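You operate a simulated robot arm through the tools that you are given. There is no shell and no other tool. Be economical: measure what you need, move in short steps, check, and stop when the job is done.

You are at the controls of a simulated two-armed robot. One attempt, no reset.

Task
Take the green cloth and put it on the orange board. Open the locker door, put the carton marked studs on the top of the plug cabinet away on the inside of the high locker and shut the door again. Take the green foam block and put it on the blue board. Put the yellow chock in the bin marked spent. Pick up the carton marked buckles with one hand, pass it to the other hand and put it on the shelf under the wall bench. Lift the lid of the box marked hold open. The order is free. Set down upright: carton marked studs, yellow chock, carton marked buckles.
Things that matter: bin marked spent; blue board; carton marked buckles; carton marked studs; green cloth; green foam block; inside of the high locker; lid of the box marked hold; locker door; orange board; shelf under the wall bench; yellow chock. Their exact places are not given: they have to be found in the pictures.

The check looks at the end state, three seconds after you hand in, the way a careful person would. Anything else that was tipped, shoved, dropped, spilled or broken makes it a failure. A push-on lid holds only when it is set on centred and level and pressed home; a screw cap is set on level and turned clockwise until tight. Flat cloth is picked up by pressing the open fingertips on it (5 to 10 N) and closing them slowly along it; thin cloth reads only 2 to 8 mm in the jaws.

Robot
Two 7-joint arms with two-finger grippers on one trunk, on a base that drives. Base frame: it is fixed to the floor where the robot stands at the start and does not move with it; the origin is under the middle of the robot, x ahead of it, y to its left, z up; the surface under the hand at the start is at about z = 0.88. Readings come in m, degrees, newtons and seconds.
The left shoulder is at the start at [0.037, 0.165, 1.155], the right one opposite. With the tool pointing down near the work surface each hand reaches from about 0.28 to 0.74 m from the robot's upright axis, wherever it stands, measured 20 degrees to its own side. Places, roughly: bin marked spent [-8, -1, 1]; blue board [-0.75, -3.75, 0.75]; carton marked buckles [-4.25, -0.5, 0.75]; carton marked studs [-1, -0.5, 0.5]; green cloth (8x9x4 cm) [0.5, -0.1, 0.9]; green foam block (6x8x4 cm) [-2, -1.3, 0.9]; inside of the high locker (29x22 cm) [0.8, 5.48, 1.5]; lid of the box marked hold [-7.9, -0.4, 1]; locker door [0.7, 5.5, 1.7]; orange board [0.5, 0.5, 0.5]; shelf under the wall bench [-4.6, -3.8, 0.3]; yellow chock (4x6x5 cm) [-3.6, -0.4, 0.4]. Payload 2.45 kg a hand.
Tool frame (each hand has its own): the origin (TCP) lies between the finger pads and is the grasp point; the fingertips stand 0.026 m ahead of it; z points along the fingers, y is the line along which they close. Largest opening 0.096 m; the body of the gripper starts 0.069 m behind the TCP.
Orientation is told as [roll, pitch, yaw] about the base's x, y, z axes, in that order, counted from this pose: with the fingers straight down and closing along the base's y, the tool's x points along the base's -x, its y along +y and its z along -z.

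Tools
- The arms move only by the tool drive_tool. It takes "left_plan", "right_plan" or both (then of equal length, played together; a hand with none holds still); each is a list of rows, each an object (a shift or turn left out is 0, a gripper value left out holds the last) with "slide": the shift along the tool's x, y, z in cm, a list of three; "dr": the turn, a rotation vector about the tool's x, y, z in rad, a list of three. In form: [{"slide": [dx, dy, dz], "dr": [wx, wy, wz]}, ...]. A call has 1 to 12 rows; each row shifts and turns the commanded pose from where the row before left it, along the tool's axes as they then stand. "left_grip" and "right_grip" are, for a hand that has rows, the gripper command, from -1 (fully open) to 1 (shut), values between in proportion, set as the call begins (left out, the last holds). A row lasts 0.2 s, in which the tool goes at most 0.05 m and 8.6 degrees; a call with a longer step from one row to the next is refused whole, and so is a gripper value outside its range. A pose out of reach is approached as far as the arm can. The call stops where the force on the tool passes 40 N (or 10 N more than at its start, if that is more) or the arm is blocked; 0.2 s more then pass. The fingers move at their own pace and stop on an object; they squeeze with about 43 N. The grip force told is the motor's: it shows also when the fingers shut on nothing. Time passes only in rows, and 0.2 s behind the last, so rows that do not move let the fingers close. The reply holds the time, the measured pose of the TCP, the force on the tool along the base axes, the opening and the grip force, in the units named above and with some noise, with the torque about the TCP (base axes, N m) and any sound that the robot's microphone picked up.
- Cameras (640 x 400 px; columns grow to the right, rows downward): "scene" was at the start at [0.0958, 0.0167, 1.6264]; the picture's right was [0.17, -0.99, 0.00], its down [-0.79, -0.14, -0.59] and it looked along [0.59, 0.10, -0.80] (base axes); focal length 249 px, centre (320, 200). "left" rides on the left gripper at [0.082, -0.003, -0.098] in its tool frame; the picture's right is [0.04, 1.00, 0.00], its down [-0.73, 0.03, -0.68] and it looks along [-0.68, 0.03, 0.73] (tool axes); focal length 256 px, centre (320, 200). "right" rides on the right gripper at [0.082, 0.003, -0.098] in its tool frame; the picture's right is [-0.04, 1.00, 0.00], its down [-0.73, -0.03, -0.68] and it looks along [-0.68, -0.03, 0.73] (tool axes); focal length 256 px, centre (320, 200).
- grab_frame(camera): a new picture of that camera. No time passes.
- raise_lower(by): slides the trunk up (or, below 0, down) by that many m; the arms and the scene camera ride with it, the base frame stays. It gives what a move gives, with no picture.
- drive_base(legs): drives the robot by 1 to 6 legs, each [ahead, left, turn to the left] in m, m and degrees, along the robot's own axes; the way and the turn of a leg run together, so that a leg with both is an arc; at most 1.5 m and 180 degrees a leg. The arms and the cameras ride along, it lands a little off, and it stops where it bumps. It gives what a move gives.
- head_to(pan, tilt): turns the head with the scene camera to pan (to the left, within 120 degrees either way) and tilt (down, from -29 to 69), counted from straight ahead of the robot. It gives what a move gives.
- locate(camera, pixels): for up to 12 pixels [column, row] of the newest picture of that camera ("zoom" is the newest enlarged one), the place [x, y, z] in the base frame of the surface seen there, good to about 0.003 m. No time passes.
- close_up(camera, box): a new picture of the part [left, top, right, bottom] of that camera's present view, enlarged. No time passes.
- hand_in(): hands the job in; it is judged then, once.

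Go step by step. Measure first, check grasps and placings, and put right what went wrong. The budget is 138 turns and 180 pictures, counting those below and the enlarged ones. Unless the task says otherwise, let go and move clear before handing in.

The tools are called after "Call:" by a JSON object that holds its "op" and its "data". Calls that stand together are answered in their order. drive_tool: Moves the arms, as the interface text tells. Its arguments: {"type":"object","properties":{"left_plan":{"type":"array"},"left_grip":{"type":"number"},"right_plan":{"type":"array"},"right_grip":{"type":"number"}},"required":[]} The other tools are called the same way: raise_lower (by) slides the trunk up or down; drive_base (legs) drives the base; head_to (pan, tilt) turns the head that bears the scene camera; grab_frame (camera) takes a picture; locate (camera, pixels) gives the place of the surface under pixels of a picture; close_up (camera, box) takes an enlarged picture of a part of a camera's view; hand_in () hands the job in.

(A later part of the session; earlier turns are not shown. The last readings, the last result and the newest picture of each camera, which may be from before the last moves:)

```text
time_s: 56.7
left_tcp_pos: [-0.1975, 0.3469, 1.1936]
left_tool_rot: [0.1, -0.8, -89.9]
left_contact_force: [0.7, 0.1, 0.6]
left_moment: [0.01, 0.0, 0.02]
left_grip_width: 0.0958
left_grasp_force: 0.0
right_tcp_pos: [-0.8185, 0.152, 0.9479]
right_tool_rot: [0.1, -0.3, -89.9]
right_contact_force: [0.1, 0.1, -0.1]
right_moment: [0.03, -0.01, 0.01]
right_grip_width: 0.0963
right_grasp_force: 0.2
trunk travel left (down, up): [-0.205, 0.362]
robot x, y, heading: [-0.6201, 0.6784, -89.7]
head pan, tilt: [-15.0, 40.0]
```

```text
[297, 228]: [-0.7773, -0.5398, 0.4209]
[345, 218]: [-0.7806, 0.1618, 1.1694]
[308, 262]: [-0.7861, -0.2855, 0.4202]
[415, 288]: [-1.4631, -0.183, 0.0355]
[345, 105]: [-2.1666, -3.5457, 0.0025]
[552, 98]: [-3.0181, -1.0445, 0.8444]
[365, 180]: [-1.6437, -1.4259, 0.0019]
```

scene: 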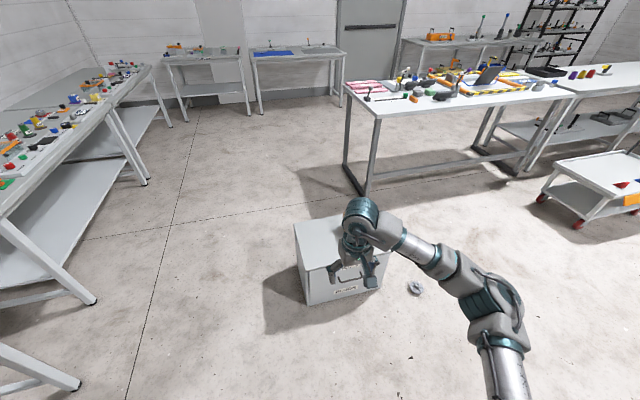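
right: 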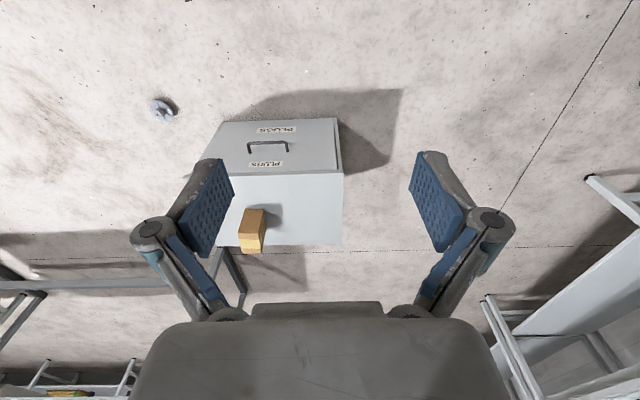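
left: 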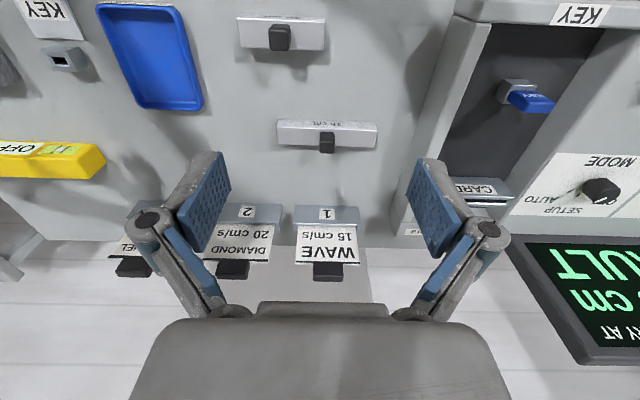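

I measure the carton at right-camera (250,230) and zoom to read it.

Call:
{"op": "close_up", "data": {"camera": "right", "box": [180, 100, 380, 260]}}

Call:
{"op": "locate", "data": {"camera": "right", "pixels": [[243, 222], [262, 222], [266, 210], [246, 210], [243, 245], [262, 252], [232, 190], [320, 200], [222, 238], [165, 110], [212, 150], [335, 235]]}}

```text
2.50 times, centred on (280, 180) of right
```

zoom: 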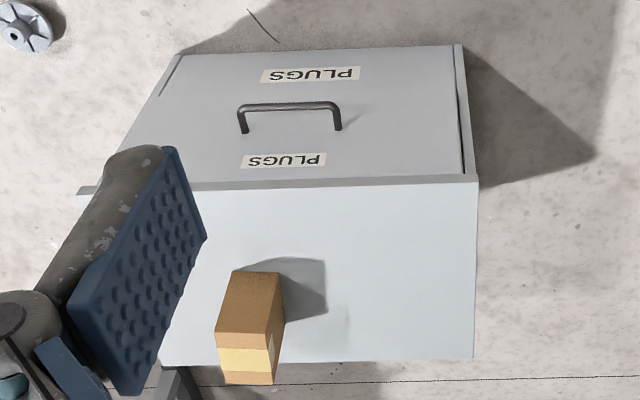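

```text
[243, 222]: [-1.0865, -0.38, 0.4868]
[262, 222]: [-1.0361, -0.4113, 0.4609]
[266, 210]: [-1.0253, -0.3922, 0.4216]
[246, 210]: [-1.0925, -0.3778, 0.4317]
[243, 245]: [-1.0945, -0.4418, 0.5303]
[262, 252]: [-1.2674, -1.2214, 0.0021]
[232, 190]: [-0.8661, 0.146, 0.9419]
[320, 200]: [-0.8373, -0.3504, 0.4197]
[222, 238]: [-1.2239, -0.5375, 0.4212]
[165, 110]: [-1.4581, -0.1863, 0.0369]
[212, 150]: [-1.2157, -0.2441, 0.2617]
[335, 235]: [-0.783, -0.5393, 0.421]
```

The carton's front face is at y≈-0.38, x≈-1.10…-1.04, top ≈0.53 on the cabinet top at 0.42. I drive nearer and look down at it.

Call:
{"op": "drive_base", "data": {"legs": [[0.44, -0.26, 0]]}}

Call:
{"op": "grab_frame", "data": {"camera": "right"}}

Call:
{"op": "head_to", "data": {"pan": -10, "tilt": 62}}

Call:
{"op": "grab_frame", "data": {"camera": "scene"}}

```text
time_s: 59.6
left_tcp_pos: [-0.4586, -0.086, 1.1917]
left_tool_rot: [-0.3, -0.8, -90.4]
left_contact_force: [-0.4, -0.8, -1.0]
left_moment: [0.01, 0.08, -0.01]
left_grip_width: 0.0961
left_grasp_force: 0.0
right_tcp_pos: [-1.084, -0.2753, 0.948]
right_tool_rot: [-0.2, -0.3, -90.4]
right_contact_force: [0.1, -1.3, -0.3]
right_moment: [-0.01, 0.05, -0.01]
right_grip_width: 0.0959
right_grasp_force: 0.0
trunk travel left (down, up): [-0.205, 0.362]
robot x, y, heading: [-0.8861, 0.2469, -90.8]
head pan, tilt: [-15.0, 40.0]
```

```text
149 pictures are left
```

right: 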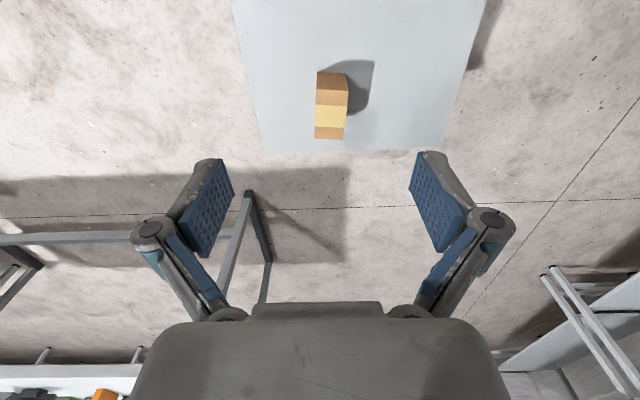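

```text
time_s: 60.5
left_tcp_pos: [-0.4611, -0.0824, 1.1941]
left_tool_rot: [-0.1, -1.0, -90.3]
left_contact_force: [0.1, 0.3, -0.1]
left_moment: [-0.02, 0.01, 0.0]
left_grip_width: 0.096
left_grasp_force: 0.1
right_tcp_pos: [-1.0849, -0.2731, 0.9505]
right_tool_rot: [0.1, -0.5, -90.2]
right_contact_force: [0.3, 0.1, 0.0]
right_moment: [0.0, -0.01, 0.0]
right_grip_width: 0.0963
right_grasp_force: 0.0
trunk travel left (down, up): [-0.205, 0.362]
robot x, y, heading: [-0.8833, 0.2506, -90.4]
head pan, tilt: [-10.0, 62.0]
```

```text
148 pictures are left
```

scene: 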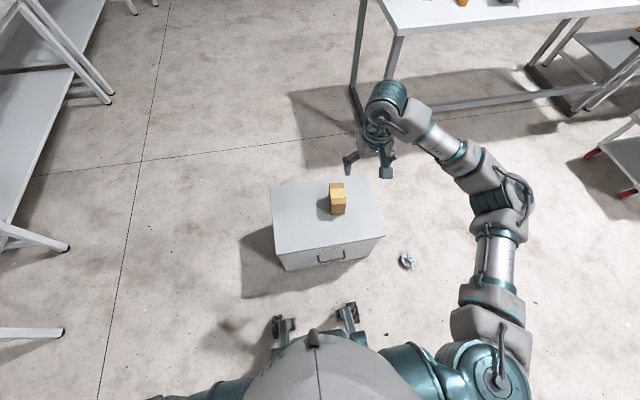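

The carton is clearly seen now; I measure its corners.

Call:
{"op": "close_up", "data": {"camera": "scene", "box": [290, 160, 390, 230]}}

Call:
{"op": "locate", "data": {"camera": "zoom", "pixels": [[260, 150], [345, 150], [350, 220], [270, 222], [300, 250], [280, 320], [350, 320], [300, 180], [450, 300]]}}

Call:
{"op": "locate", "data": {"camera": "right", "pixels": [[318, 100], [346, 100], [316, 135], [341, 135], [330, 115], [330, 85], [440, 140]]}}

```text
5.71 times, centred on (340, 195) of scene
```

zoom: 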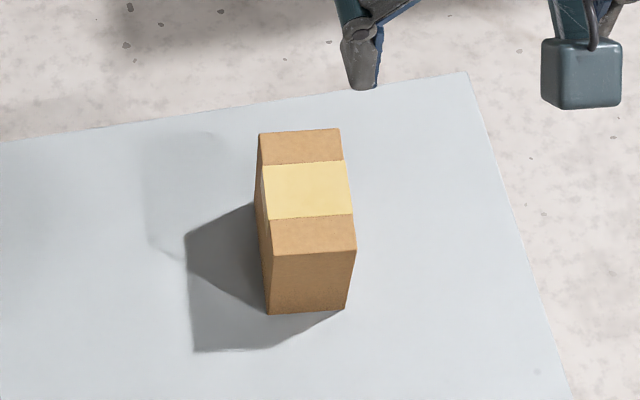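

```text
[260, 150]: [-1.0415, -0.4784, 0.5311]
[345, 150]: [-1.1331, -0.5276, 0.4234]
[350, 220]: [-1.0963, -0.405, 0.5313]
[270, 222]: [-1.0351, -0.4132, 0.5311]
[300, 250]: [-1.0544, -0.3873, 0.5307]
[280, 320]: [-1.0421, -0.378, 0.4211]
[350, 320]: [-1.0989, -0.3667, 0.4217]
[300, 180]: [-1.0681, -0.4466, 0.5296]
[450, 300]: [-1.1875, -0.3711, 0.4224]
```

```text
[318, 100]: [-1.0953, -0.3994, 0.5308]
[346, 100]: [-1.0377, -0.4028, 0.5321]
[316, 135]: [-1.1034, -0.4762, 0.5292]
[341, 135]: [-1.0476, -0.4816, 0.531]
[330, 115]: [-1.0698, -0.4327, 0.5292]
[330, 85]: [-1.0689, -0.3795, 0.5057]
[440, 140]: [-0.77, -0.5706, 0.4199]
```

Carton: centre ≈[-1.069,-0.437], 6×10.5 cm, z 0.421–0.531, turned ≈-5.5° against me. I lower the trunk and bring the right hand to a pre-grasp tilted 45°, in front of and above it.

Call:
{"op": "raise_lower", "data": {"by": -0.2}}

Call:
{"op": "drive_tool", "data": {"right_plan": [{"slide": [-1.6, 0.48, 3.6]}, {"slide": [-1.6, 0.48, 3.6]}, {"slide": [-1.6, 0.48, 3.6]}, {"slide": [-1.6, 0.48, 3.6]}, {"slide": [-1.6, 0.48, 3.6], "dr": [0, 0, 0.094]}, {"dr": [0, -0.13, 0]}, {"dr": [0, -0.13, 0]}, {"dr": [0, -0.13, 0]}, {"dr": [0, -0.13, 0]}, {"dr": [0, -0.13, 0]}, {"dr": [0, -0.13, 0]}, {}]}}

Call:
{"op": "grab_frame", "data": {"camera": "right"}}

```text
time_s: 62.7
left_tcp_pos: [-0.4652, -0.0812, 0.9969]
left_tool_rot: [0.0, -1.0, -90.4]
left_contact_force: [-0.2, 0.5, 0.2]
left_moment: [-0.05, 0.04, -0.03]
left_grip_width: 0.0959
left_grasp_force: 0.1
right_tcp_pos: [-1.09, -0.2717, 0.7491]
right_tool_rot: [0.1, -0.7, -90.3]
right_contact_force: [-0.4, 0.2, -0.2]
right_moment: [-0.02, -0.02, 0.0]
right_grip_width: 0.0958
right_grasp_force: 0.1
trunk travel left (down, up): [-0.005, 0.562]
robot x, y, heading: [-0.8889, 0.2509, -90.3]
head pan, tilt: [-10.0, 62.0]
```

```text
time_s: 65.3
left_tcp_pos: [-0.465, -0.083, 0.9959]
left_tool_rot: [0.2, -1.0, -90.4]
left_contact_force: [-0.1, 1.0, -0.5]
left_moment: [0.0, 0.01, 0.01]
left_grip_width: 0.0958
left_grasp_force: 0.0
right_tcp_pos: [-1.0658, -0.3538, 0.5697]
right_tool_rot: [0.4, -45.1, -96.0]
right_contact_force: [-0.4, 0.0, 0.6]
right_moment: [0.03, -0.04, -0.02]
right_grip_width: 0.096
right_grasp_force: 0.1
trunk travel left (down, up): [-0.005, 0.562]
robot x, y, heading: [-0.8822, 0.2493, -90.6]
head pan, tilt: [-10.0, 62.0]
```

```text
146 pictures are left
```

right: 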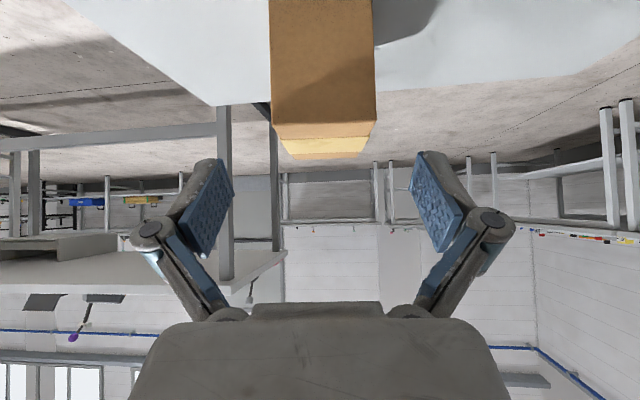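

The carton (270–377 px) is centred between the fingers. I advance 12 cm along the tool and check.

Call:
{"op": "drive_tool", "data": {"right_plan": [{"slide": [0, 0, 3.5]}, {"slide": [0, 0, 3.5]}, {"slide": [0, 0, 3.5]}, {"slide": [0, 0, 1.5]}, {}]}}

Call:
{"op": "grab_frame", "data": {"camera": "right"}}

```text
time_s: 66.5
left_tcp_pos: [-0.4662, -0.0783, 0.9961]
left_tool_rot: [0.2, -1.0, -90.4]
left_contact_force: [0.7, -0.1, -1.0]
left_moment: [-0.02, -0.02, 0.0]
left_grip_width: 0.096
left_grasp_force: 0.0
right_tcp_pos: [-1.0712, -0.4398, 0.4959]
right_tool_rot: [0.9, -46.1, -96.1]
right_contact_force: [3.0, 4.4, 15.8]
right_moment: [0.64, 0.01, -0.08]
right_grip_width: 0.0966
right_grasp_force: 0.1
trunk travel left (down, up): [-0.005, 0.562]
robot x, y, heading: [-0.8862, 0.2451, -90.5]
head pan, tilt: [-10.0, 62.0]
stopped in row 5 (right hand): the force on the tool passed its limit at 41 N (the readings are from after the stop); the commanded pose is now the measured one
```

```text
145 pictures are left
```

right: 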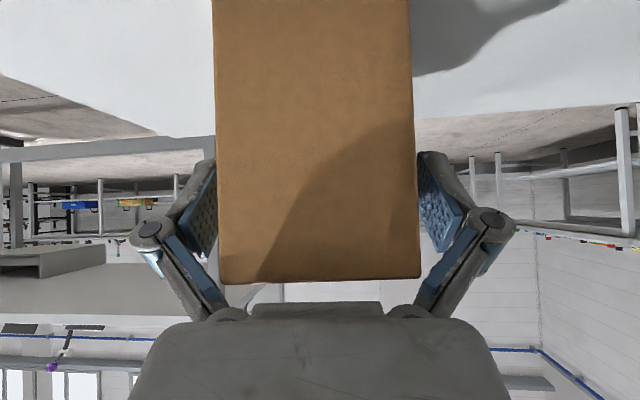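

The palm just touched the carton's upper front edge (16 N left). I back off 8 mm and close.

Call:
{"op": "drive_tool", "data": {"right_plan": [{"slide": [0, 0, -0.8]}, {}]}}

Call:
{"op": "drive_tool", "data": {"right_plan": [{}, {}, {}, {}], "right_grip": 1}}

Call:
{"op": "drive_tool", "data": {"right_plan": [{"slide": [-0.7, 0, -0.7]}, {"slide": [-1.5, 0, -1.5]}, {"slide": [-2.8, 0, -2.8]}, {"slide": [-2.8, 0, -2.8]}, {}]}}

Call:
{"op": "grab_frame", "data": {"camera": "scene"}}

```text
time_s: 67.1
left_tcp_pos: [-0.4654, -0.0798, 0.9962]
left_tool_rot: [0.1, -1.2, -90.4]
left_contact_force: [0.8, -0.6, -0.2]
left_moment: [0.02, 0.01, 0.02]
left_grip_width: 0.0961
left_grasp_force: 0.1
right_tcp_pos: [-1.072, -0.4332, 0.4972]
right_tool_rot: [0.5, -45.7, -96.0]
right_contact_force: [-0.3, 0.9, 0.0]
right_moment: [0.0, -0.01, 0.01]
right_grip_width: 0.0962
right_grasp_force: 0.1
trunk travel left (down, up): [-0.005, 0.562]
robot x, y, heading: [-0.8869, 0.2494, -90.4]
head pan, tilt: [-10.0, 62.0]
```

```text
time_s: 68.1
left_tcp_pos: [-0.465, -0.0786, 0.998]
left_tool_rot: [0.1, -1.3, -90.4]
left_contact_force: [0.2, -0.1, -0.5]
left_moment: [-0.02, 0.0, 0.03]
left_grip_width: 0.0961
left_grasp_force: 0.1
right_tcp_pos: [-1.0716, -0.4324, 0.502]
right_tool_rot: [0.7, -46.0, -96.1]
right_contact_force: [0.2, 6.8, 18.5]
right_moment: [0.44, 0.06, 0.1]
right_grip_width: 0.0686
right_grasp_force: 42.8
trunk travel left (down, up): [-0.005, 0.562]
robot x, y, heading: [-0.8876, 0.2501, -90.2]
head pan, tilt: [-10.0, 62.0]
```

```text
time_s: 69.3
left_tcp_pos: [-0.4664, -0.0806, 0.9962]
left_tool_rot: [0.1, -1.1, -90.4]
left_contact_force: [-0.9, 0.2, 0.4]
left_moment: [0.0, 0.0, -0.01]
left_grip_width: 0.0959
left_grasp_force: 0.1
right_tcp_pos: [-1.0717, -0.4303, 0.6086]
right_tool_rot: [0.5, -45.7, -96.1]
right_contact_force: [-0.1, 0.3, -3.7]
right_moment: [0.02, 0.01, 0.0]
right_grip_width: 0.067
right_grasp_force: 42.9
trunk travel left (down, up): [-0.005, 0.562]
robot x, y, heading: [-0.8866, 0.2467, -90.3]
head pan, tilt: [-10.0, 62.0]
```

```text
144 pictures are left
```

scene: 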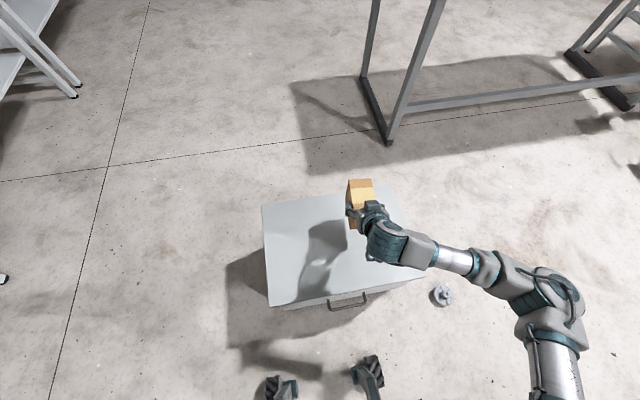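

The carton is firmly held (67 mm). I raise and tuck it, back off from the cabinet, turn round and drive up the aisle toward the locker.

Call:
{"op": "drive_tool", "data": {"right_plan": [{"slide": [-0.6, 0, -4.1]}, {"slide": [-0.6, 0, -4.1]}, {"slide": [-0.6, 0, -4.1]}, {"slide": [-0.6, 0, -4.1]}, {"slide": [-0.6, 0, -4.1]}, {"slide": [-0.6, 0, -4.1]}]}}

Call:
{"op": "drive_base", "data": {"legs": [[-0.2, 0, 0], [0, 0, 180], [1.4, -0.44, 0], [1.4, 0, 0]]}}

Call:
{"op": "head_to", "data": {"pan": -15, "tilt": 10}}

Call:
{"op": "grab_frame", "data": {"camera": "scene"}}

```text
time_s: 70.7
left_tcp_pos: [-0.4655, -0.0794, 0.9955]
left_tool_rot: [0.1, -1.2, -90.4]
left_contact_force: [-0.7, 0.0, 0.2]
left_moment: [-0.01, 0.0, -0.03]
left_grip_width: 0.0961
left_grasp_force: 0.0
right_tcp_pos: [-1.0549, -0.28, 0.8047]
right_tool_rot: [0.5, -45.8, -96.0]
right_contact_force: [-0.1, 0.7, -3.2]
right_moment: [0.05, 0.0, -0.02]
right_grip_width: 0.0662
right_grasp_force: 43.0
trunk travel left (down, up): [-0.005, 0.562]
robot x, y, heading: [-0.8852, 0.2517, -90.3]
head pan, tilt: [-10.0, 62.0]
```

```text
time_s: 93.1
left_tcp_pos: [-0.8864, 3.5564, 0.996]
left_tool_rot: [0.0, -1.1, 91.6]
left_contact_force: [0.2, -0.7, -0.5]
left_moment: [0.0, 0.01, 0.0]
left_grip_width: 0.0957
left_grasp_force: 0.1
right_tcp_pos: [-0.3046, 3.7769, 0.8039]
right_tool_rot: [0.6, -45.7, 85.9]
right_contact_force: [0.0, 0.3, -2.8]
right_moment: [-0.07, 0.04, -0.02]
right_grip_width: 0.0642
right_grasp_force: 43.1
trunk travel left (down, up): [-0.005, 0.562]
robot x, y, heading: [-0.4585, 3.2422, 91.9]
head pan, tilt: [-10.0, 62.0]
```

```text
time_s: 94.3
left_tcp_pos: [-0.8866, 3.5509, 0.9979]
left_tool_rot: [0.0, -1.4, 91.6]
left_contact_force: [-0.5, -0.4, 0.2]
left_moment: [0.02, -0.01, -0.06]
left_grip_width: 0.096
left_grasp_force: 0.0
right_tcp_pos: [-0.304, 3.7744, 0.8063]
right_tool_rot: [0.6, -46.0, 85.9]
right_contact_force: [0.1, 0.0, -3.1]
right_moment: [-0.07, -0.03, -0.01]
right_grip_width: 0.0643
right_grasp_force: 43.3
trunk travel left (down, up): [-0.005, 0.562]
robot x, y, heading: [-0.4584, 3.2418, 91.5]
head pan, tilt: [-15.0, 10.0]
```

```text
143 pictures are left
```

scene: 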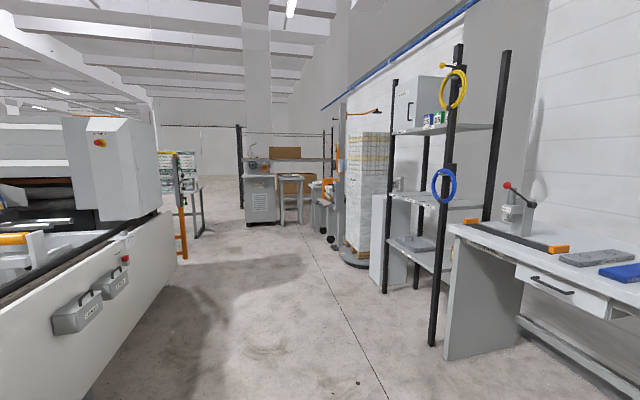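

The high locker is the grey box on the top tier of the black-posted rack at (415,105), with a handle on its aisle side. I zoom and measure.

Call:
{"op": "close_up", "data": {"camera": "scene", "box": [360, 50, 520, 150]}}

Call:
{"op": "locate", "data": {"camera": "scene", "pixels": [[395, 85], [414, 80], [398, 130], [418, 128], [410, 110], [440, 85], [437, 120], [443, 205], [388, 250], [457, 100], [394, 180]]}}

```text
4.00 times, centred on (440, 100) of scene
```

zoom: 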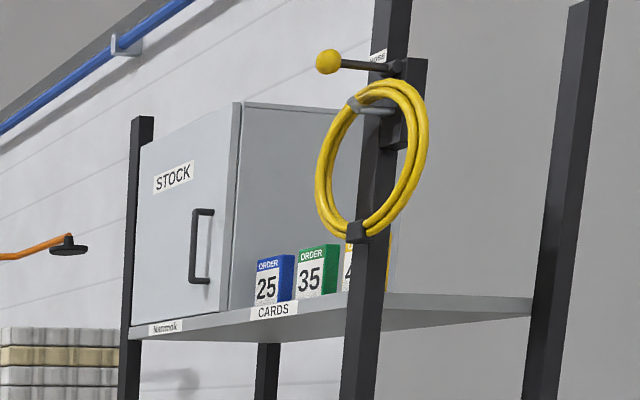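

```text
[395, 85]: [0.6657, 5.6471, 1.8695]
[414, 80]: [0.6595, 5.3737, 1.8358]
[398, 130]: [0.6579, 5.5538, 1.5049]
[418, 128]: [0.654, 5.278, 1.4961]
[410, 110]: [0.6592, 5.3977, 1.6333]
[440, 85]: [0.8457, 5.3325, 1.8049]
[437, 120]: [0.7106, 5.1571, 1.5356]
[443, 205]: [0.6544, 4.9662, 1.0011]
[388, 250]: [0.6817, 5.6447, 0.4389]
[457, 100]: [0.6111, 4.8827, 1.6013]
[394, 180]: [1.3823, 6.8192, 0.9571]
```

Locker front: x≈0.66, y≈5.28–5.64, z≈1.50–1.85; the handle is near y≈5.36 and the hinge at y≈5.63. I drive to face it and raise the trunk fully.

Call:
{"op": "drive_base", "data": {"legs": [[1.0, 0, 0], [0.93, 0, 0], [0, 0, -91.5]]}}

Call:
{"op": "raise_lower", "data": {"by": 0.555}}

Call:
{"op": "head_to", "data": {"pan": 5, "tilt": 15}}

Call:
{"op": "grab_frame", "data": {"camera": "scene"}}

```text
time_s: 107.8
left_tcp_pos: [-0.1739, 5.6092, 0.999]
left_tool_rot: [0.1, -1.3, 0.6]
left_contact_force: [0.0, 0.1, 0.1]
left_moment: [-0.01, 0.01, 0.01]
left_grip_width: 0.096
left_grasp_force: 0.0
right_tcp_pos: [0.0394, 5.0242, 0.8062]
right_tool_rot: [0.6, -46.1, -5.1]
right_contact_force: [0.6, 0.7, -2.1]
right_moment: [-0.02, 0.04, 0.0]
right_grip_width: 0.0645
right_grasp_force: 43.0
trunk travel left (down, up): [-0.005, 0.562]
robot x, y, heading: [-0.491, 5.1839, 0.8]
head pan, tilt: [-15.0, 10.0]
```

```text
refused: 0.555 is not a number from -0.4 to 0.4
```

```text
time_s: 108.7
left_tcp_pos: [-0.1768, 5.6101, 1.0004]
left_tool_rot: [0.0, -1.7, 0.6]
left_contact_force: [-0.8, 0.6, -0.3]
left_moment: [-0.02, 0.03, -0.05]
left_grip_width: 0.0961
left_grasp_force: 0.1
right_tcp_pos: [0.0363, 5.0243, 0.8084]
right_tool_rot: [0.6, -46.3, -5.1]
right_contact_force: [-0.6, 0.0, -2.8]
right_moment: [0.0, 0.05, -0.03]
right_grip_width: 0.0646
right_grasp_force: 42.5
trunk travel left (down, up): [-0.005, 0.562]
robot x, y, heading: [-0.4876, 5.1865, 0.6]
head pan, tilt: [5.0, 15.0]
```

```text
141 pictures are left
```

scene: 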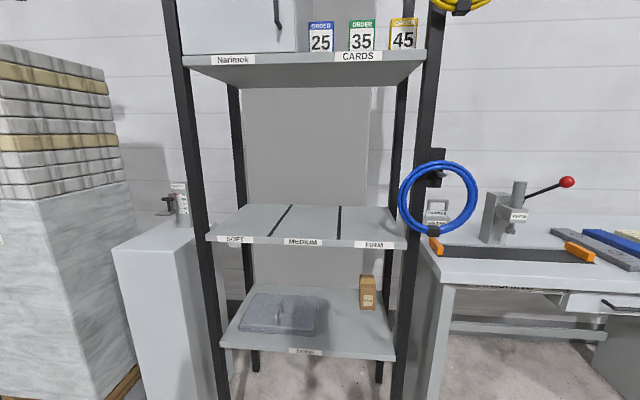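

Raise limit is 0.4 a call; I do it in two steps and look level at the locker.

Call:
{"op": "raise_lower", "data": {"by": 0.4}}

Call:
{"op": "raise_lower", "data": {"by": 0.155}}

Call:
{"op": "grab_frame", "data": {"camera": "scene"}}

Call:
{"op": "close_up", "data": {"camera": "scene", "box": [170, 60, 330, 220]}}

```text
time_s: 112.5
left_tcp_pos: [-0.1769, 5.6109, 1.4003]
left_tool_rot: [0.2, -1.7, 0.7]
left_contact_force: [0.1, -0.1, 0.5]
left_moment: [0.01, 0.0, 0.02]
left_grip_width: 0.096
left_grasp_force: 0.1
right_tcp_pos: [0.0371, 5.0252, 1.2098]
right_tool_rot: [0.6, -46.4, -5.1]
right_contact_force: [-0.4, 0.7, -3.6]
right_moment: [0.01, 0.08, -0.04]
right_grip_width: 0.0644
right_grasp_force: 43.2
trunk travel left (down, up): [-0.405, 0.162]
robot x, y, heading: [-0.488, 5.1847, 0.6]
head pan, tilt: [5.0, 15.0]
```

```text
time_s: 114.3
left_tcp_pos: [-0.1779, 5.6105, 1.5551]
left_tool_rot: [0.1, -1.7, 0.7]
left_contact_force: [-0.4, 0.5, 0.6]
left_moment: [0.05, 0.0, 0.01]
left_grip_width: 0.096
left_grasp_force: 0.0
right_tcp_pos: [0.037, 5.0239, 1.3648]
right_tool_rot: [0.5, -46.4, -5.1]
right_contact_force: [0.4, 0.4, -2.6]
right_moment: [0.03, 0.05, -0.02]
right_grip_width: 0.0647
right_grasp_force: 42.6
trunk travel left (down, up): [-0.56, 0.007]
robot x, y, heading: [-0.4891, 5.1844, 0.8]
head pan, tilt: [5.0, 15.0]
```

```text
140 pictures are left
```

scene: 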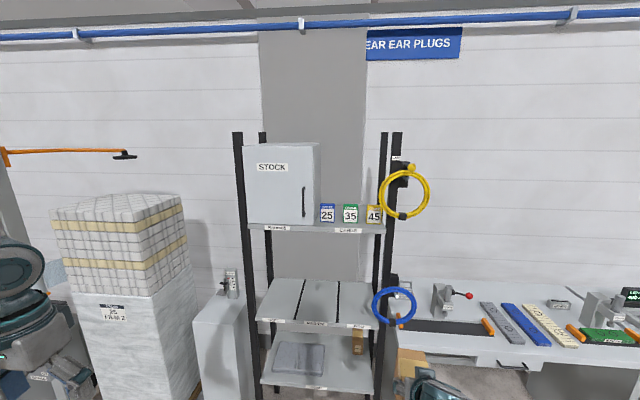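

```text
2.50 times, centred on (250, 140) of scene
```

zoom: 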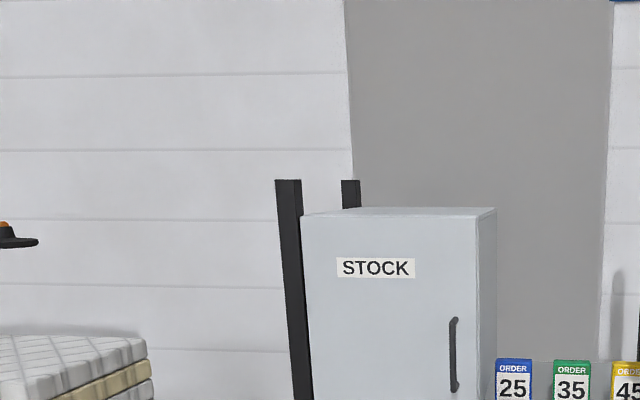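

Call:
{"op": "locate", "data": {"camera": "scene", "pixels": [[304, 190], [304, 202], [304, 213], [298, 200], [312, 200], [250, 150], [250, 220], [312, 222], [317, 150], [238, 180], [315, 180], [404, 205]]}}

Call:
{"op": "close_up", "data": {"camera": "scene", "box": [235, 130, 335, 240]}}

```text
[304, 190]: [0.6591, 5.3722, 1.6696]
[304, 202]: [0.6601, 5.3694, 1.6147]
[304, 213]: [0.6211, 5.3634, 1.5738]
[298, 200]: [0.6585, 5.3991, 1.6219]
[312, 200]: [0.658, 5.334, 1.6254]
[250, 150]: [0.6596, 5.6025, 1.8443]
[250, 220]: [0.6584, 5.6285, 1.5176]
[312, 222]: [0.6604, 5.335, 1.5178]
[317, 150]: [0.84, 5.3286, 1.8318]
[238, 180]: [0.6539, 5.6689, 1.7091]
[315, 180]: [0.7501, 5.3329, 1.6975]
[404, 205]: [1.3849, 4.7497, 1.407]
```

```text
3.64 times, centred on (285, 185) of scene
```

zoom: 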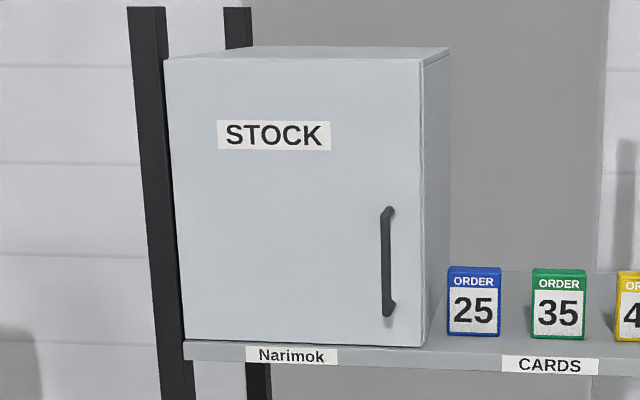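

Handle bar at ≈[0.621,5.366], z 1.57–1.66; hinge at y≈5.63. I pull the carton back and pose the left hand forward-pointing, level with the handle, still well away.

Call:
{"op": "drive_tool", "data": {"left_plan": [{"slide": [-2.17, -3.9, -1.0]}, {"slide": [-2.17, -3.9, -1.0]}, {"slide": [-2.17, -3.9, -1.0]}, {"slide": [-2.17, -3.9, -1.0]}, {"slide": [-2.17, -3.9, -1.0]}, {"slide": [-2.17, -3.9, -1.0]}, {"dr": [0, -0.14, 0]}, {"dr": [0, -0.14, 0]}, {"dr": [0, -0.14, 0]}, {"dr": [0, -0.14, 0]}, {"dr": [0, -0.14, 0]}, {}], "right_plan": [{"slide": [2.4, 0, -2.4]}, {"slide": [2.4, 0, -2.4]}, {"slide": [2.4, 0, -2.4]}, {"slide": [2.4, 0, -2.4]}, {"slide": [2.4, 0, -2.4]}, {}, {}, {}, {}, {}, {}, {}]}}

Call:
{"op": "drive_tool", "data": {"left_plan": [{"dr": [0, -0.14, 0]}, {"dr": [0, -0.14, 0]}, {"dr": [0, -0.14, 0]}, {"dr": [0, -0.14, 0]}, {"dr": [0, -0.14, 0]}, {}]}}

Call:
{"op": "grab_frame", "data": {"camera": "left"}}

Call:
{"op": "grab_frame", "data": {"camera": "scene"}}

```text
time_s: 116.9
left_tcp_pos: [-0.0726, 5.4007, 1.5827]
left_tool_rot: [0.1, -41.9, 0.5]
left_contact_force: [0.9, -0.1, 0.1]
left_moment: [0.0, 0.0, -0.03]
left_grip_width: 0.096
left_grasp_force: 0.0
left hand out of reach, approached as far as the arm can: row 5, 6
right_tcp_pos: [-0.109, 5.0498, 1.3761]
right_tool_rot: [0.7, -46.2, -5.1]
right_contact_force: [0.5, -0.1, -2.0]
right_moment: [-0.04, 0.09, 0.03]
right_grip_width: 0.0644
right_grasp_force: 43.2
right hand out of reach, approached as far as the arm can: row 5
trunk travel left (down, up): [-0.56, 0.007]
robot x, y, heading: [-0.4893, 5.1844, 0.8]
head pan, tilt: [5.0, 15.0]
```

```text
time_s: 118.3
left_tcp_pos: [-0.0739, 5.3993, 1.5824]
left_tool_rot: [1.0, -81.9, -0.4]
left_contact_force: [-0.4, 0.3, 0.5]
left_moment: [0.01, 0.0, -0.01]
left_grip_width: 0.096
left_grasp_force: 0.0
right_tcp_pos: [-0.1109, 5.049, 1.3744]
right_tool_rot: [0.6, -46.2, -5.1]
right_contact_force: [-0.6, 0.0, -2.0]
right_moment: [-0.02, 0.07, -0.02]
right_grip_width: 0.0642
right_grasp_force: 43.0
trunk travel left (down, up): [-0.56, 0.007]
robot x, y, heading: [-0.4888, 5.1868, 0.7]
head pan, tilt: [5.0, 15.0]
```

```text
137 pictures are left
```

left: 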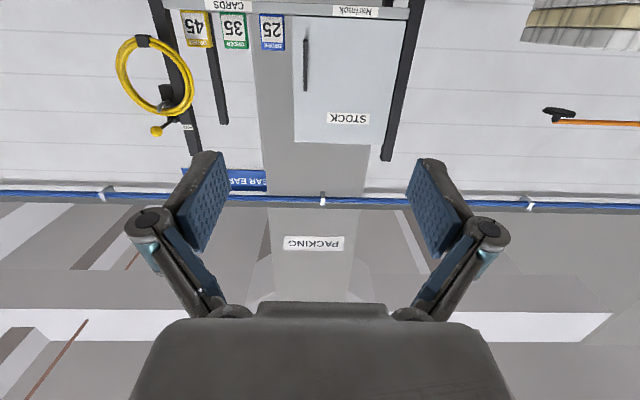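

```text
136 pictures are left
```

scene: 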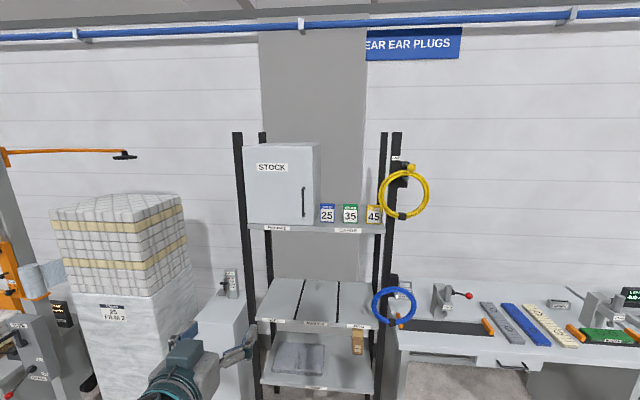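

The left hand points ahead, level with the handle. I drive 0.55 m ahead and 4 cm right.

Call:
{"op": "drive_base", "data": {"legs": [[0.55, -0.04, 0]]}}

Call:
{"op": "grab_frame", "data": {"camera": "left"}}

Call:
{"op": "locate", "data": {"camera": "left", "pixels": [[320, 100]]}}

```text
time_s: 121.4
left_tcp_pos: [0.4683, 5.3614, 1.584]
left_tool_rot: [1.3, -82.0, -0.9]
left_contact_force: [1.1, -0.2, 0.1]
left_moment: [0.01, 0.0, 0.0]
left_grip_width: 0.096
left_grasp_force: 0.0
right_tcp_pos: [0.4294, 5.0104, 1.3759]
right_tool_rot: [0.5, -46.3, -5.4]
right_contact_force: [0.6, 0.9, -1.5]
right_moment: [-0.01, 0.07, 0.02]
right_grip_width: 0.0643
right_grasp_force: 42.6
trunk travel left (down, up): [-0.56, 0.007]
robot x, y, heading: [0.053, 5.1491, 0.5]
head pan, tilt: [5.0, 15.0]
```

```text
135 pictures are left
```

left: 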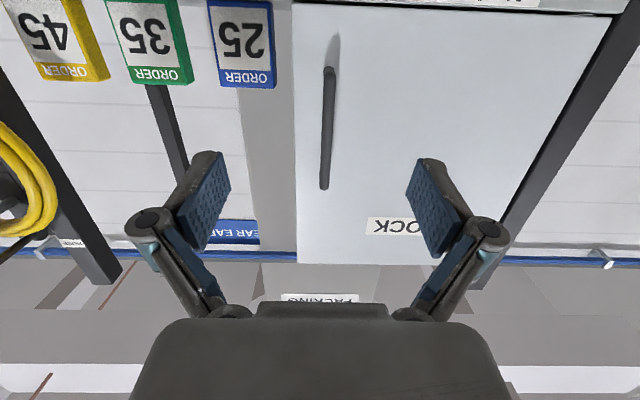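

```text
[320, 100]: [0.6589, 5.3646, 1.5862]
```

The handle (326,130) is centred between the fingers. I advance ~14.5 cm with a 3 cm rise and close on the bar.

Call:
{"op": "drive_tool", "data": {"left_plan": [{"slide": [-1.2, 0.1, 3.6]}, {"slide": [-1.2, 0.1, 3.6]}, {"slide": [-1.2, 0.1, 3.6]}, {"slide": [-1.2, 0.1, 3.6]}, {}]}}

Call:
{"op": "grab_frame", "data": {"camera": "left"}}

```text
time_s: 122.6
left_tcp_pos: [0.6169, 5.3642, 1.6154]
left_tool_rot: [1.5, -82.0, -1.1]
left_contact_force: [0.2, 0.0, -0.3]
left_moment: [0.01, 0.0, 0.02]
left_grip_width: 0.0961
left_grasp_force: 0.1
right_tcp_pos: [0.4317, 5.0089, 1.3762]
right_tool_rot: [0.6, -46.3, -5.4]
right_contact_force: [-0.3, 0.6, -3.0]
right_moment: [0.0, 0.05, 0.02]
right_grip_width: 0.0645
right_grasp_force: 43.0
trunk travel left (down, up): [-0.56, 0.007]
robot x, y, heading: [0.0526, 5.1515, 0.5]
head pan, tilt: [5.0, 15.0]
```

```text
134 pictures are left
```

left: 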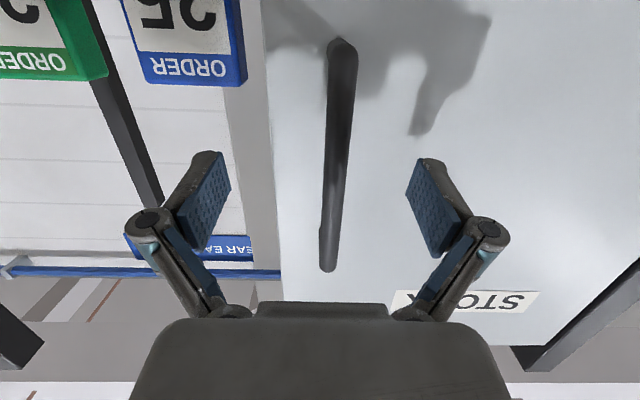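

The bar stands between the pads. I close on it and pull the door along its arc, first 20°.

Call:
{"op": "drive_tool", "data": {"left_plan": [{}, {}, {}, {}], "left_grip": 1}}

Call:
{"op": "drive_tool", "data": {"left_plan": [{"slide": [0.16, 0.2, -1.13], "dr": [0.043, 0, 0]}, {"slide": [0.16, 0.2, -1.13], "dr": [0.043, 0, 0]}, {"slide": [0.16, 0.2, -1.13], "dr": [0.043, 0, 0]}, {"slide": [0.16, 0.2, -1.13], "dr": [0.043, 0, 0]}, {"slide": [0.32, 0.45, -2.27], "dr": [0.087, 0, 0]}, {"slide": [0.32, 0.45, -2.27], "dr": [0.087, 0, 0]}, {}]}}

Call:
{"op": "grab_frame", "data": {"camera": "scene"}}

```text
time_s: 123.6
left_tcp_pos: [0.6175, 5.3729, 1.6165]
left_tool_rot: [-0.4, -82.1, 1.0]
left_contact_force: [3.0, 15.5, 6.4]
left_moment: [0.21, 0.05, 0.2]
left_grip_width: 0.0107
left_grasp_force: 38.5
right_tcp_pos: [0.4309, 5.0156, 1.3767]
right_tool_rot: [0.2, -46.3, -5.1]
right_contact_force: [0.4, 0.3, -2.7]
right_moment: [0.0, 0.04, 0.02]
right_grip_width: 0.0643
right_grasp_force: 42.6
trunk travel left (down, up): [-0.56, 0.007]
robot x, y, heading: [0.0521, 5.1505, 0.3]
head pan, tilt: [5.0, 15.0]
```

```text
time_s: 125.2
left_tcp_pos: [0.5321, 5.4009, 1.6121]
left_tool_rot: [-20.8, -82.2, 1.8]
left_contact_force: [12.7, 24.4, 27.8]
left_moment: [0.84, -0.79, 0.12]
left_grip_width: 0.0118
left_grasp_force: 38.1
right_tcp_pos: [0.432, 5.016, 1.3765]
right_tool_rot: [0.4, -46.3, -5.2]
right_contact_force: [0.3, -1.5, -2.0]
right_moment: [0.03, 0.09, -0.02]
right_grip_width: 0.0645
right_grasp_force: 43.1
trunk travel left (down, up): [-0.56, 0.007]
robot x, y, heading: [0.0555, 5.1505, 0.4]
head pan, tilt: [5.0, 15.0]
```

```text
133 pictures are left
```

scene: 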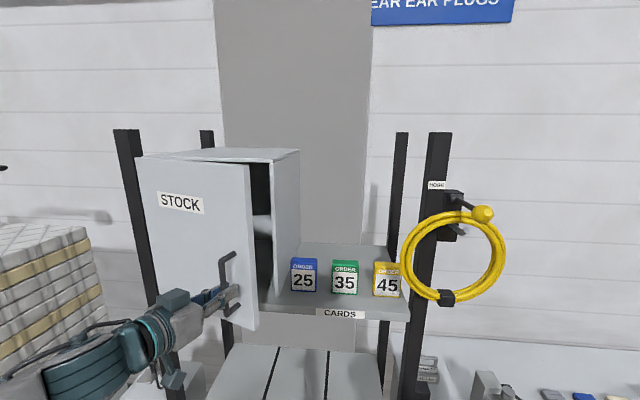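

The door has come open ~20° (gap seen at (262,235)). I carry on the arc another 25°.

Call:
{"op": "drive_tool", "data": {"left_plan": [{"slide": [0.1, 0.45, -2.27], "dr": [0.087, 0, 0]}, {"slide": [0.1, 0.45, -2.27], "dr": [0.087, 0, 0]}, {"slide": [0.1, 0.45, -2.27], "dr": [0.087, 0, 0]}, {"slide": [0.2, 0.45, -2.27], "dr": [0.087, 0, 0]}, {"slide": [0.2, 0.45, -2.27], "dr": [0.087, 0, 0]}, {}]}}

Call:
{"op": "grab_frame", "data": {"camera": "scene"}}

```text
time_s: 126.6
left_tcp_pos: [0.4484, 5.4735, 1.6136]
left_tool_rot: [-43.7, -81.6, -0.8]
left_contact_force: [12.1, 10.2, -28.5]
left_moment: [0.88, -0.52, 0.1]
left_grip_width: 0.0135
left_grasp_force: 40.2
right_tcp_pos: [0.4363, 5.0157, 1.3752]
right_tool_rot: [0.2, -46.1, -5.0]
right_contact_force: [0.1, -0.1, -2.0]
right_moment: [0.0, 0.06, 0.01]
right_grip_width: 0.0645
right_grasp_force: 42.8
trunk travel left (down, up): [-0.56, 0.007]
robot x, y, heading: [0.0584, 5.1507, 0.1]
head pan, tilt: [5.0, 15.0]
```

```text
132 pictures are left
```

scene: 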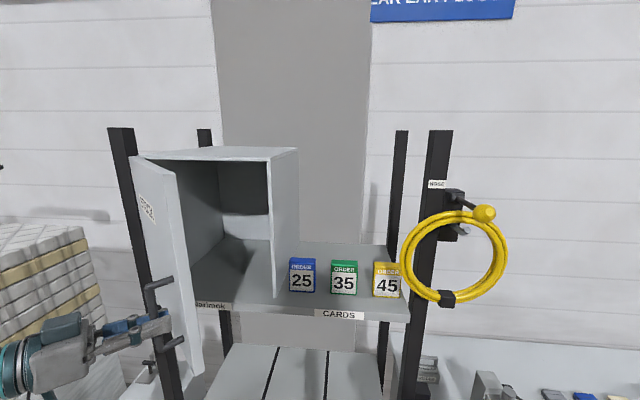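

The door is open ~48°. I keep on following the arc another 25°.

Call:
{"op": "drive_tool", "data": {"left_plan": [{"slide": [0.4, 0.45, -2.27], "dr": [0.087, 0, 0]}, {"slide": [0.4, 0.45, -2.27], "dr": [0.087, 0, 0]}, {"slide": [0.35, 0.45, -2.27], "dr": [0.087, 0, 0]}, {"slide": [0.35, 0.45, -2.27], "dr": [0.087, 0, 0]}, {"slide": [0.35, 0.45, -2.27], "dr": [0.087, 0, 0]}, {}]}}

Call:
{"op": "grab_frame", "data": {"camera": "scene"}}

```text
time_s: 128.0
left_tcp_pos: [0.3996, 5.5771, 1.6077]
left_tool_rot: [-71.4, -82.0, 2.4]
left_contact_force: [26.0, 7.3, 30.9]
left_moment: [0.07, -1.19, 0.14]
left_grip_width: 0.0143
left_grasp_force: 39.7
right_tcp_pos: [0.4347, 5.0106, 1.376]
right_tool_rot: [0.5, -46.2, -5.3]
right_contact_force: [0.2, 0.1, -1.6]
right_moment: [0.0, 0.02, 0.01]
right_grip_width: 0.0643
right_grasp_force: 42.7
trunk travel left (down, up): [-0.56, 0.007]
robot x, y, heading: [0.0547, 5.1504, 0.4]
head pan, tilt: [5.0, 15.0]
```

```text
131 pictures are left
```

scene: 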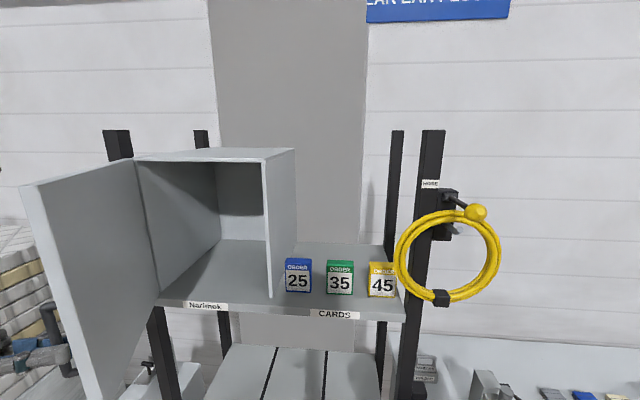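

Door ≈72° open. Another 20°, then let go and draw the hand off the handle.

Call:
{"op": "drive_tool", "data": {"left_plan": [{"slide": [0.4, 0.45, -2.27], "dr": [0.087, 0, 0]}, {"slide": [0.4, 0.45, -2.27], "dr": [0.087, 0, 0]}, {"slide": [0.4, 0.45, -2.27], "dr": [0.087, 0, 0]}, {"slide": [0.4, 0.45, -2.27], "dr": [0.087, 0, 0]}, {}]}}

Call:
{"op": "drive_tool", "data": {"left_plan": [{}, {}, {}], "left_grip": -1}}

Call:
{"op": "drive_tool", "data": {"left_plan": [{"slide": [0, 0, -2.5]}, {"slide": [0, 0, -2.5]}, {"slide": [0, 0, -2.5]}, {}]}}

Call:
{"op": "grab_frame", "data": {"camera": "left"}}

Call:
{"op": "grab_frame", "data": {"camera": "scene"}}

```text
time_s: 129.2
left_tcp_pos: [0.3904, 5.6541, 1.597]
left_tool_rot: [-82.1, -82.1, -6.5]
left_contact_force: [20.0, -0.1, 22.9]
left_moment: [0.14, -1.17, 0.17]
left_grip_width: 0.0138
left_grasp_force: 40.2
left hand out of reach, approached as far as the arm can: row 4
right_tcp_pos: [0.4341, 5.0086, 1.3752]
right_tool_rot: [0.7, -46.2, -5.3]
right_contact_force: [-0.4, -0.5, -2.3]
right_moment: [0.01, 0.04, 0.01]
right_grip_width: 0.0644
right_grasp_force: 43.4
trunk travel left (down, up): [-0.56, 0.007]
robot x, y, heading: [0.0535, 5.149, 0.6]
head pan, tilt: [5.0, 15.0]
```

```text
time_s: 130.0
left_tcp_pos: [0.3886, 5.6546, 1.5942]
left_tool_rot: [-80.3, -81.9, -8.1]
left_contact_force: [0.7, -0.5, 0.0]
left_moment: [0.0, -0.02, -0.02]
left_grip_width: 0.0958
left_grasp_force: 0.0
right_tcp_pos: [0.4319, 5.0095, 1.375]
right_tool_rot: [0.7, -46.3, -5.4]
right_contact_force: [0.3, -0.7, -2.7]
right_moment: [0.04, 0.06, 0.0]
right_grip_width: 0.0645
right_grasp_force: 43.6
trunk travel left (down, up): [-0.56, 0.007]
robot x, y, heading: [0.0575, 5.1481, 0.3]
head pan, tilt: [5.0, 15.0]
```

```text
time_s: 131.0
left_tcp_pos: [0.3865, 5.664, 1.5953]
left_tool_rot: [-88.4, -82.0, -0.7]
left_contact_force: [-0.5, -0.1, 0.2]
left_moment: [-0.01, 0.02, -0.01]
left_grip_width: 0.096
left_grasp_force: 0.2
left hand out of reach, approached as far as the arm can: row 1, 2, 3
right_tcp_pos: [0.4302, 5.0096, 1.3755]
right_tool_rot: [0.7, -46.5, -5.4]
right_contact_force: [0.7, -0.1, -2.9]
right_moment: [0.02, 0.06, 0.02]
right_grip_width: 0.0644
right_grasp_force: 42.7
trunk travel left (down, up): [-0.56, 0.007]
robot x, y, heading: [0.0552, 5.1465, 0.6]
head pan, tilt: [5.0, 15.0]
```

```text
130 pictures are left
```

left: 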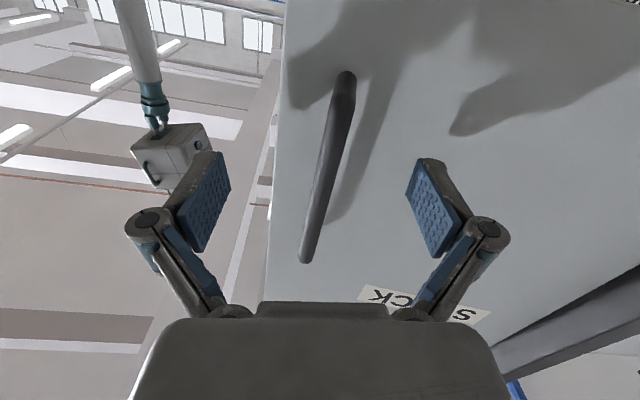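

```text
129 pictures are left
```

scene: 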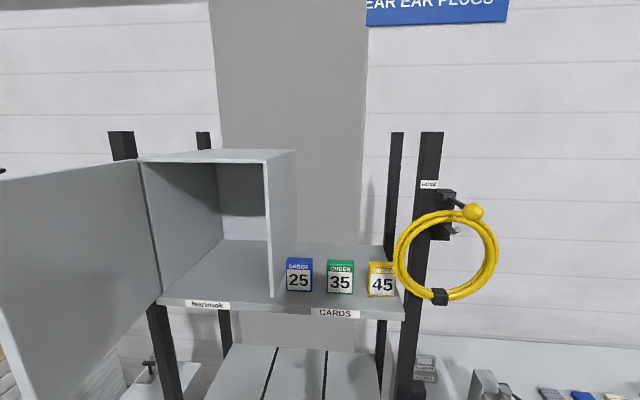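

The door is fully open (~90°) and the left hand straddles the bar at its reach limit. Driving the base 0.30 m left takes that hand off the handle (+y) and brings the carton in front of the opening.

Call:
{"op": "drive_base", "data": {"legs": [[0, 0.3, 0]]}}

Call:
{"op": "grab_frame", "data": {"camera": "scene"}}

Call:
{"op": "grab_frame", "data": {"camera": "right"}}

```text
time_s: 133.1
left_tcp_pos: [0.3858, 5.959, 1.5962]
left_tool_rot: [-87.2, -81.9, -2.0]
left_contact_force: [-0.5, 0.4, 0.0]
left_moment: [-0.03, 0.03, 0.01]
left_grip_width: 0.0963
left_grasp_force: 0.1
right_tcp_pos: [0.4288, 5.3066, 1.3756]
right_tool_rot: [0.8, -46.3, -5.6]
right_contact_force: [0.0, -0.7, -2.4]
right_moment: [0.0, 0.04, -0.02]
right_grip_width: 0.0643
right_grasp_force: 42.9
trunk travel left (down, up): [-0.56, 0.007]
robot x, y, heading: [0.0512, 5.4441, 0.5]
head pan, tilt: [5.0, 15.0]
```

```text
128 pictures are left
```

scene: 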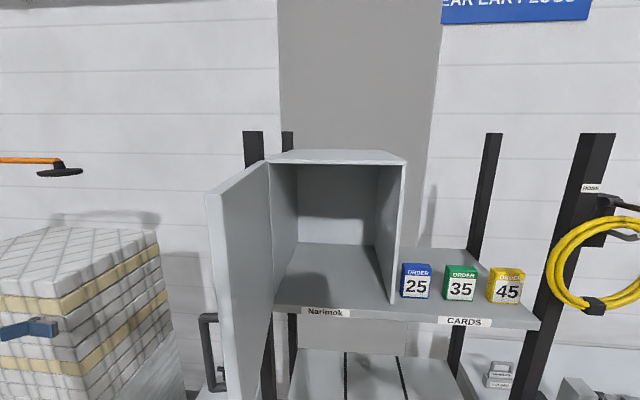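

```text
127 pictures are left
```

right: 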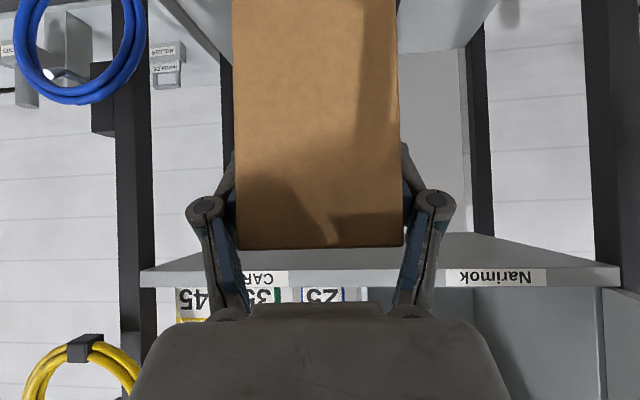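

Call:
{"op": "locate", "data": {"camera": "scene", "pixels": [[330, 270], [340, 240], [290, 300], [375, 300], [340, 165], [272, 200], [402, 230], [370, 240], [345, 200], [215, 330]]}}

```text
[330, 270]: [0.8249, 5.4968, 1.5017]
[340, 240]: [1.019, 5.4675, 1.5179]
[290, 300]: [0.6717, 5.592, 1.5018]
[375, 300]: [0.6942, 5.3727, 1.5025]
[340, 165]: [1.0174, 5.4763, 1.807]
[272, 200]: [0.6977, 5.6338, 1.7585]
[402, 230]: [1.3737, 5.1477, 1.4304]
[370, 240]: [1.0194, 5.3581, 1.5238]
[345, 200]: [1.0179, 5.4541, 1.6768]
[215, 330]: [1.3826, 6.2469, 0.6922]
```

Inside floor z≈1.502, x 0.66–1.02, y 5.34–5.63. I lift the carton to z≈1.63, move it over to y≈5.48 and square it up, before going in.

Call:
{"op": "drive_tool", "data": {"right_plan": [{"slide": [-2.3, 2.1, -2.2]}, {"slide": [-2.3, 2.1, -2.2]}, {"slide": [-2.3, 2.1, -2.2]}, {"slide": [-2.3, 2.1, -2.2]}, {"slide": [-2.3, 2.1, -2.2]}, {"slide": [-2.3, 2.1, -2.2]}, {"slide": [-2.3, 2.1, -2.2]}, {"slide": [-2.3, 2.1, -2.2]}, {"dr": [-0.07, 0, -0.068]}, {}]}}

Call:
{"op": "grab_frame", "data": {"camera": "right"}}

Call:
{"op": "grab_frame", "data": {"camera": "scene"}}

```text
time_s: 135.3
left_tcp_pos: [0.3847, 5.9285, 1.6064]
left_tool_rot: [-79.7, -82.0, -9.5]
left_contact_force: [0.1, 1.0, -0.7]
left_moment: [-0.06, -0.02, 0.02]
left_grip_width: 0.0959
left_grasp_force: 0.0
right_tcp_pos: [0.4409, 5.4386, 1.6323]
right_tool_rot: [2.3, -46.3, -1.2]
right_contact_force: [0.7, -0.3, -1.3]
right_moment: [-0.01, 0.13, -0.01]
right_grip_width: 0.0643
right_grasp_force: 42.7
trunk travel left (down, up): [-0.56, 0.007]
robot x, y, heading: [0.048, 5.4479, 0.2]
head pan, tilt: [5.0, 15.0]
```

```text
126 pictures are left
```

right: 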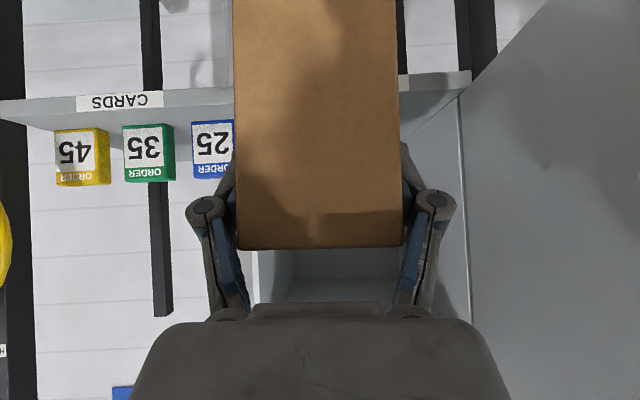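

```text
125 pictures are left
```

scene: 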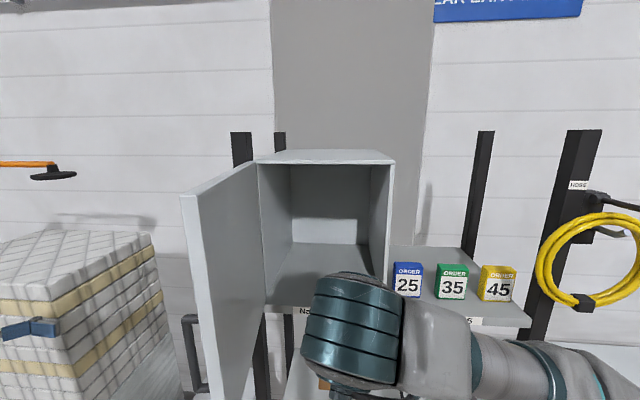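

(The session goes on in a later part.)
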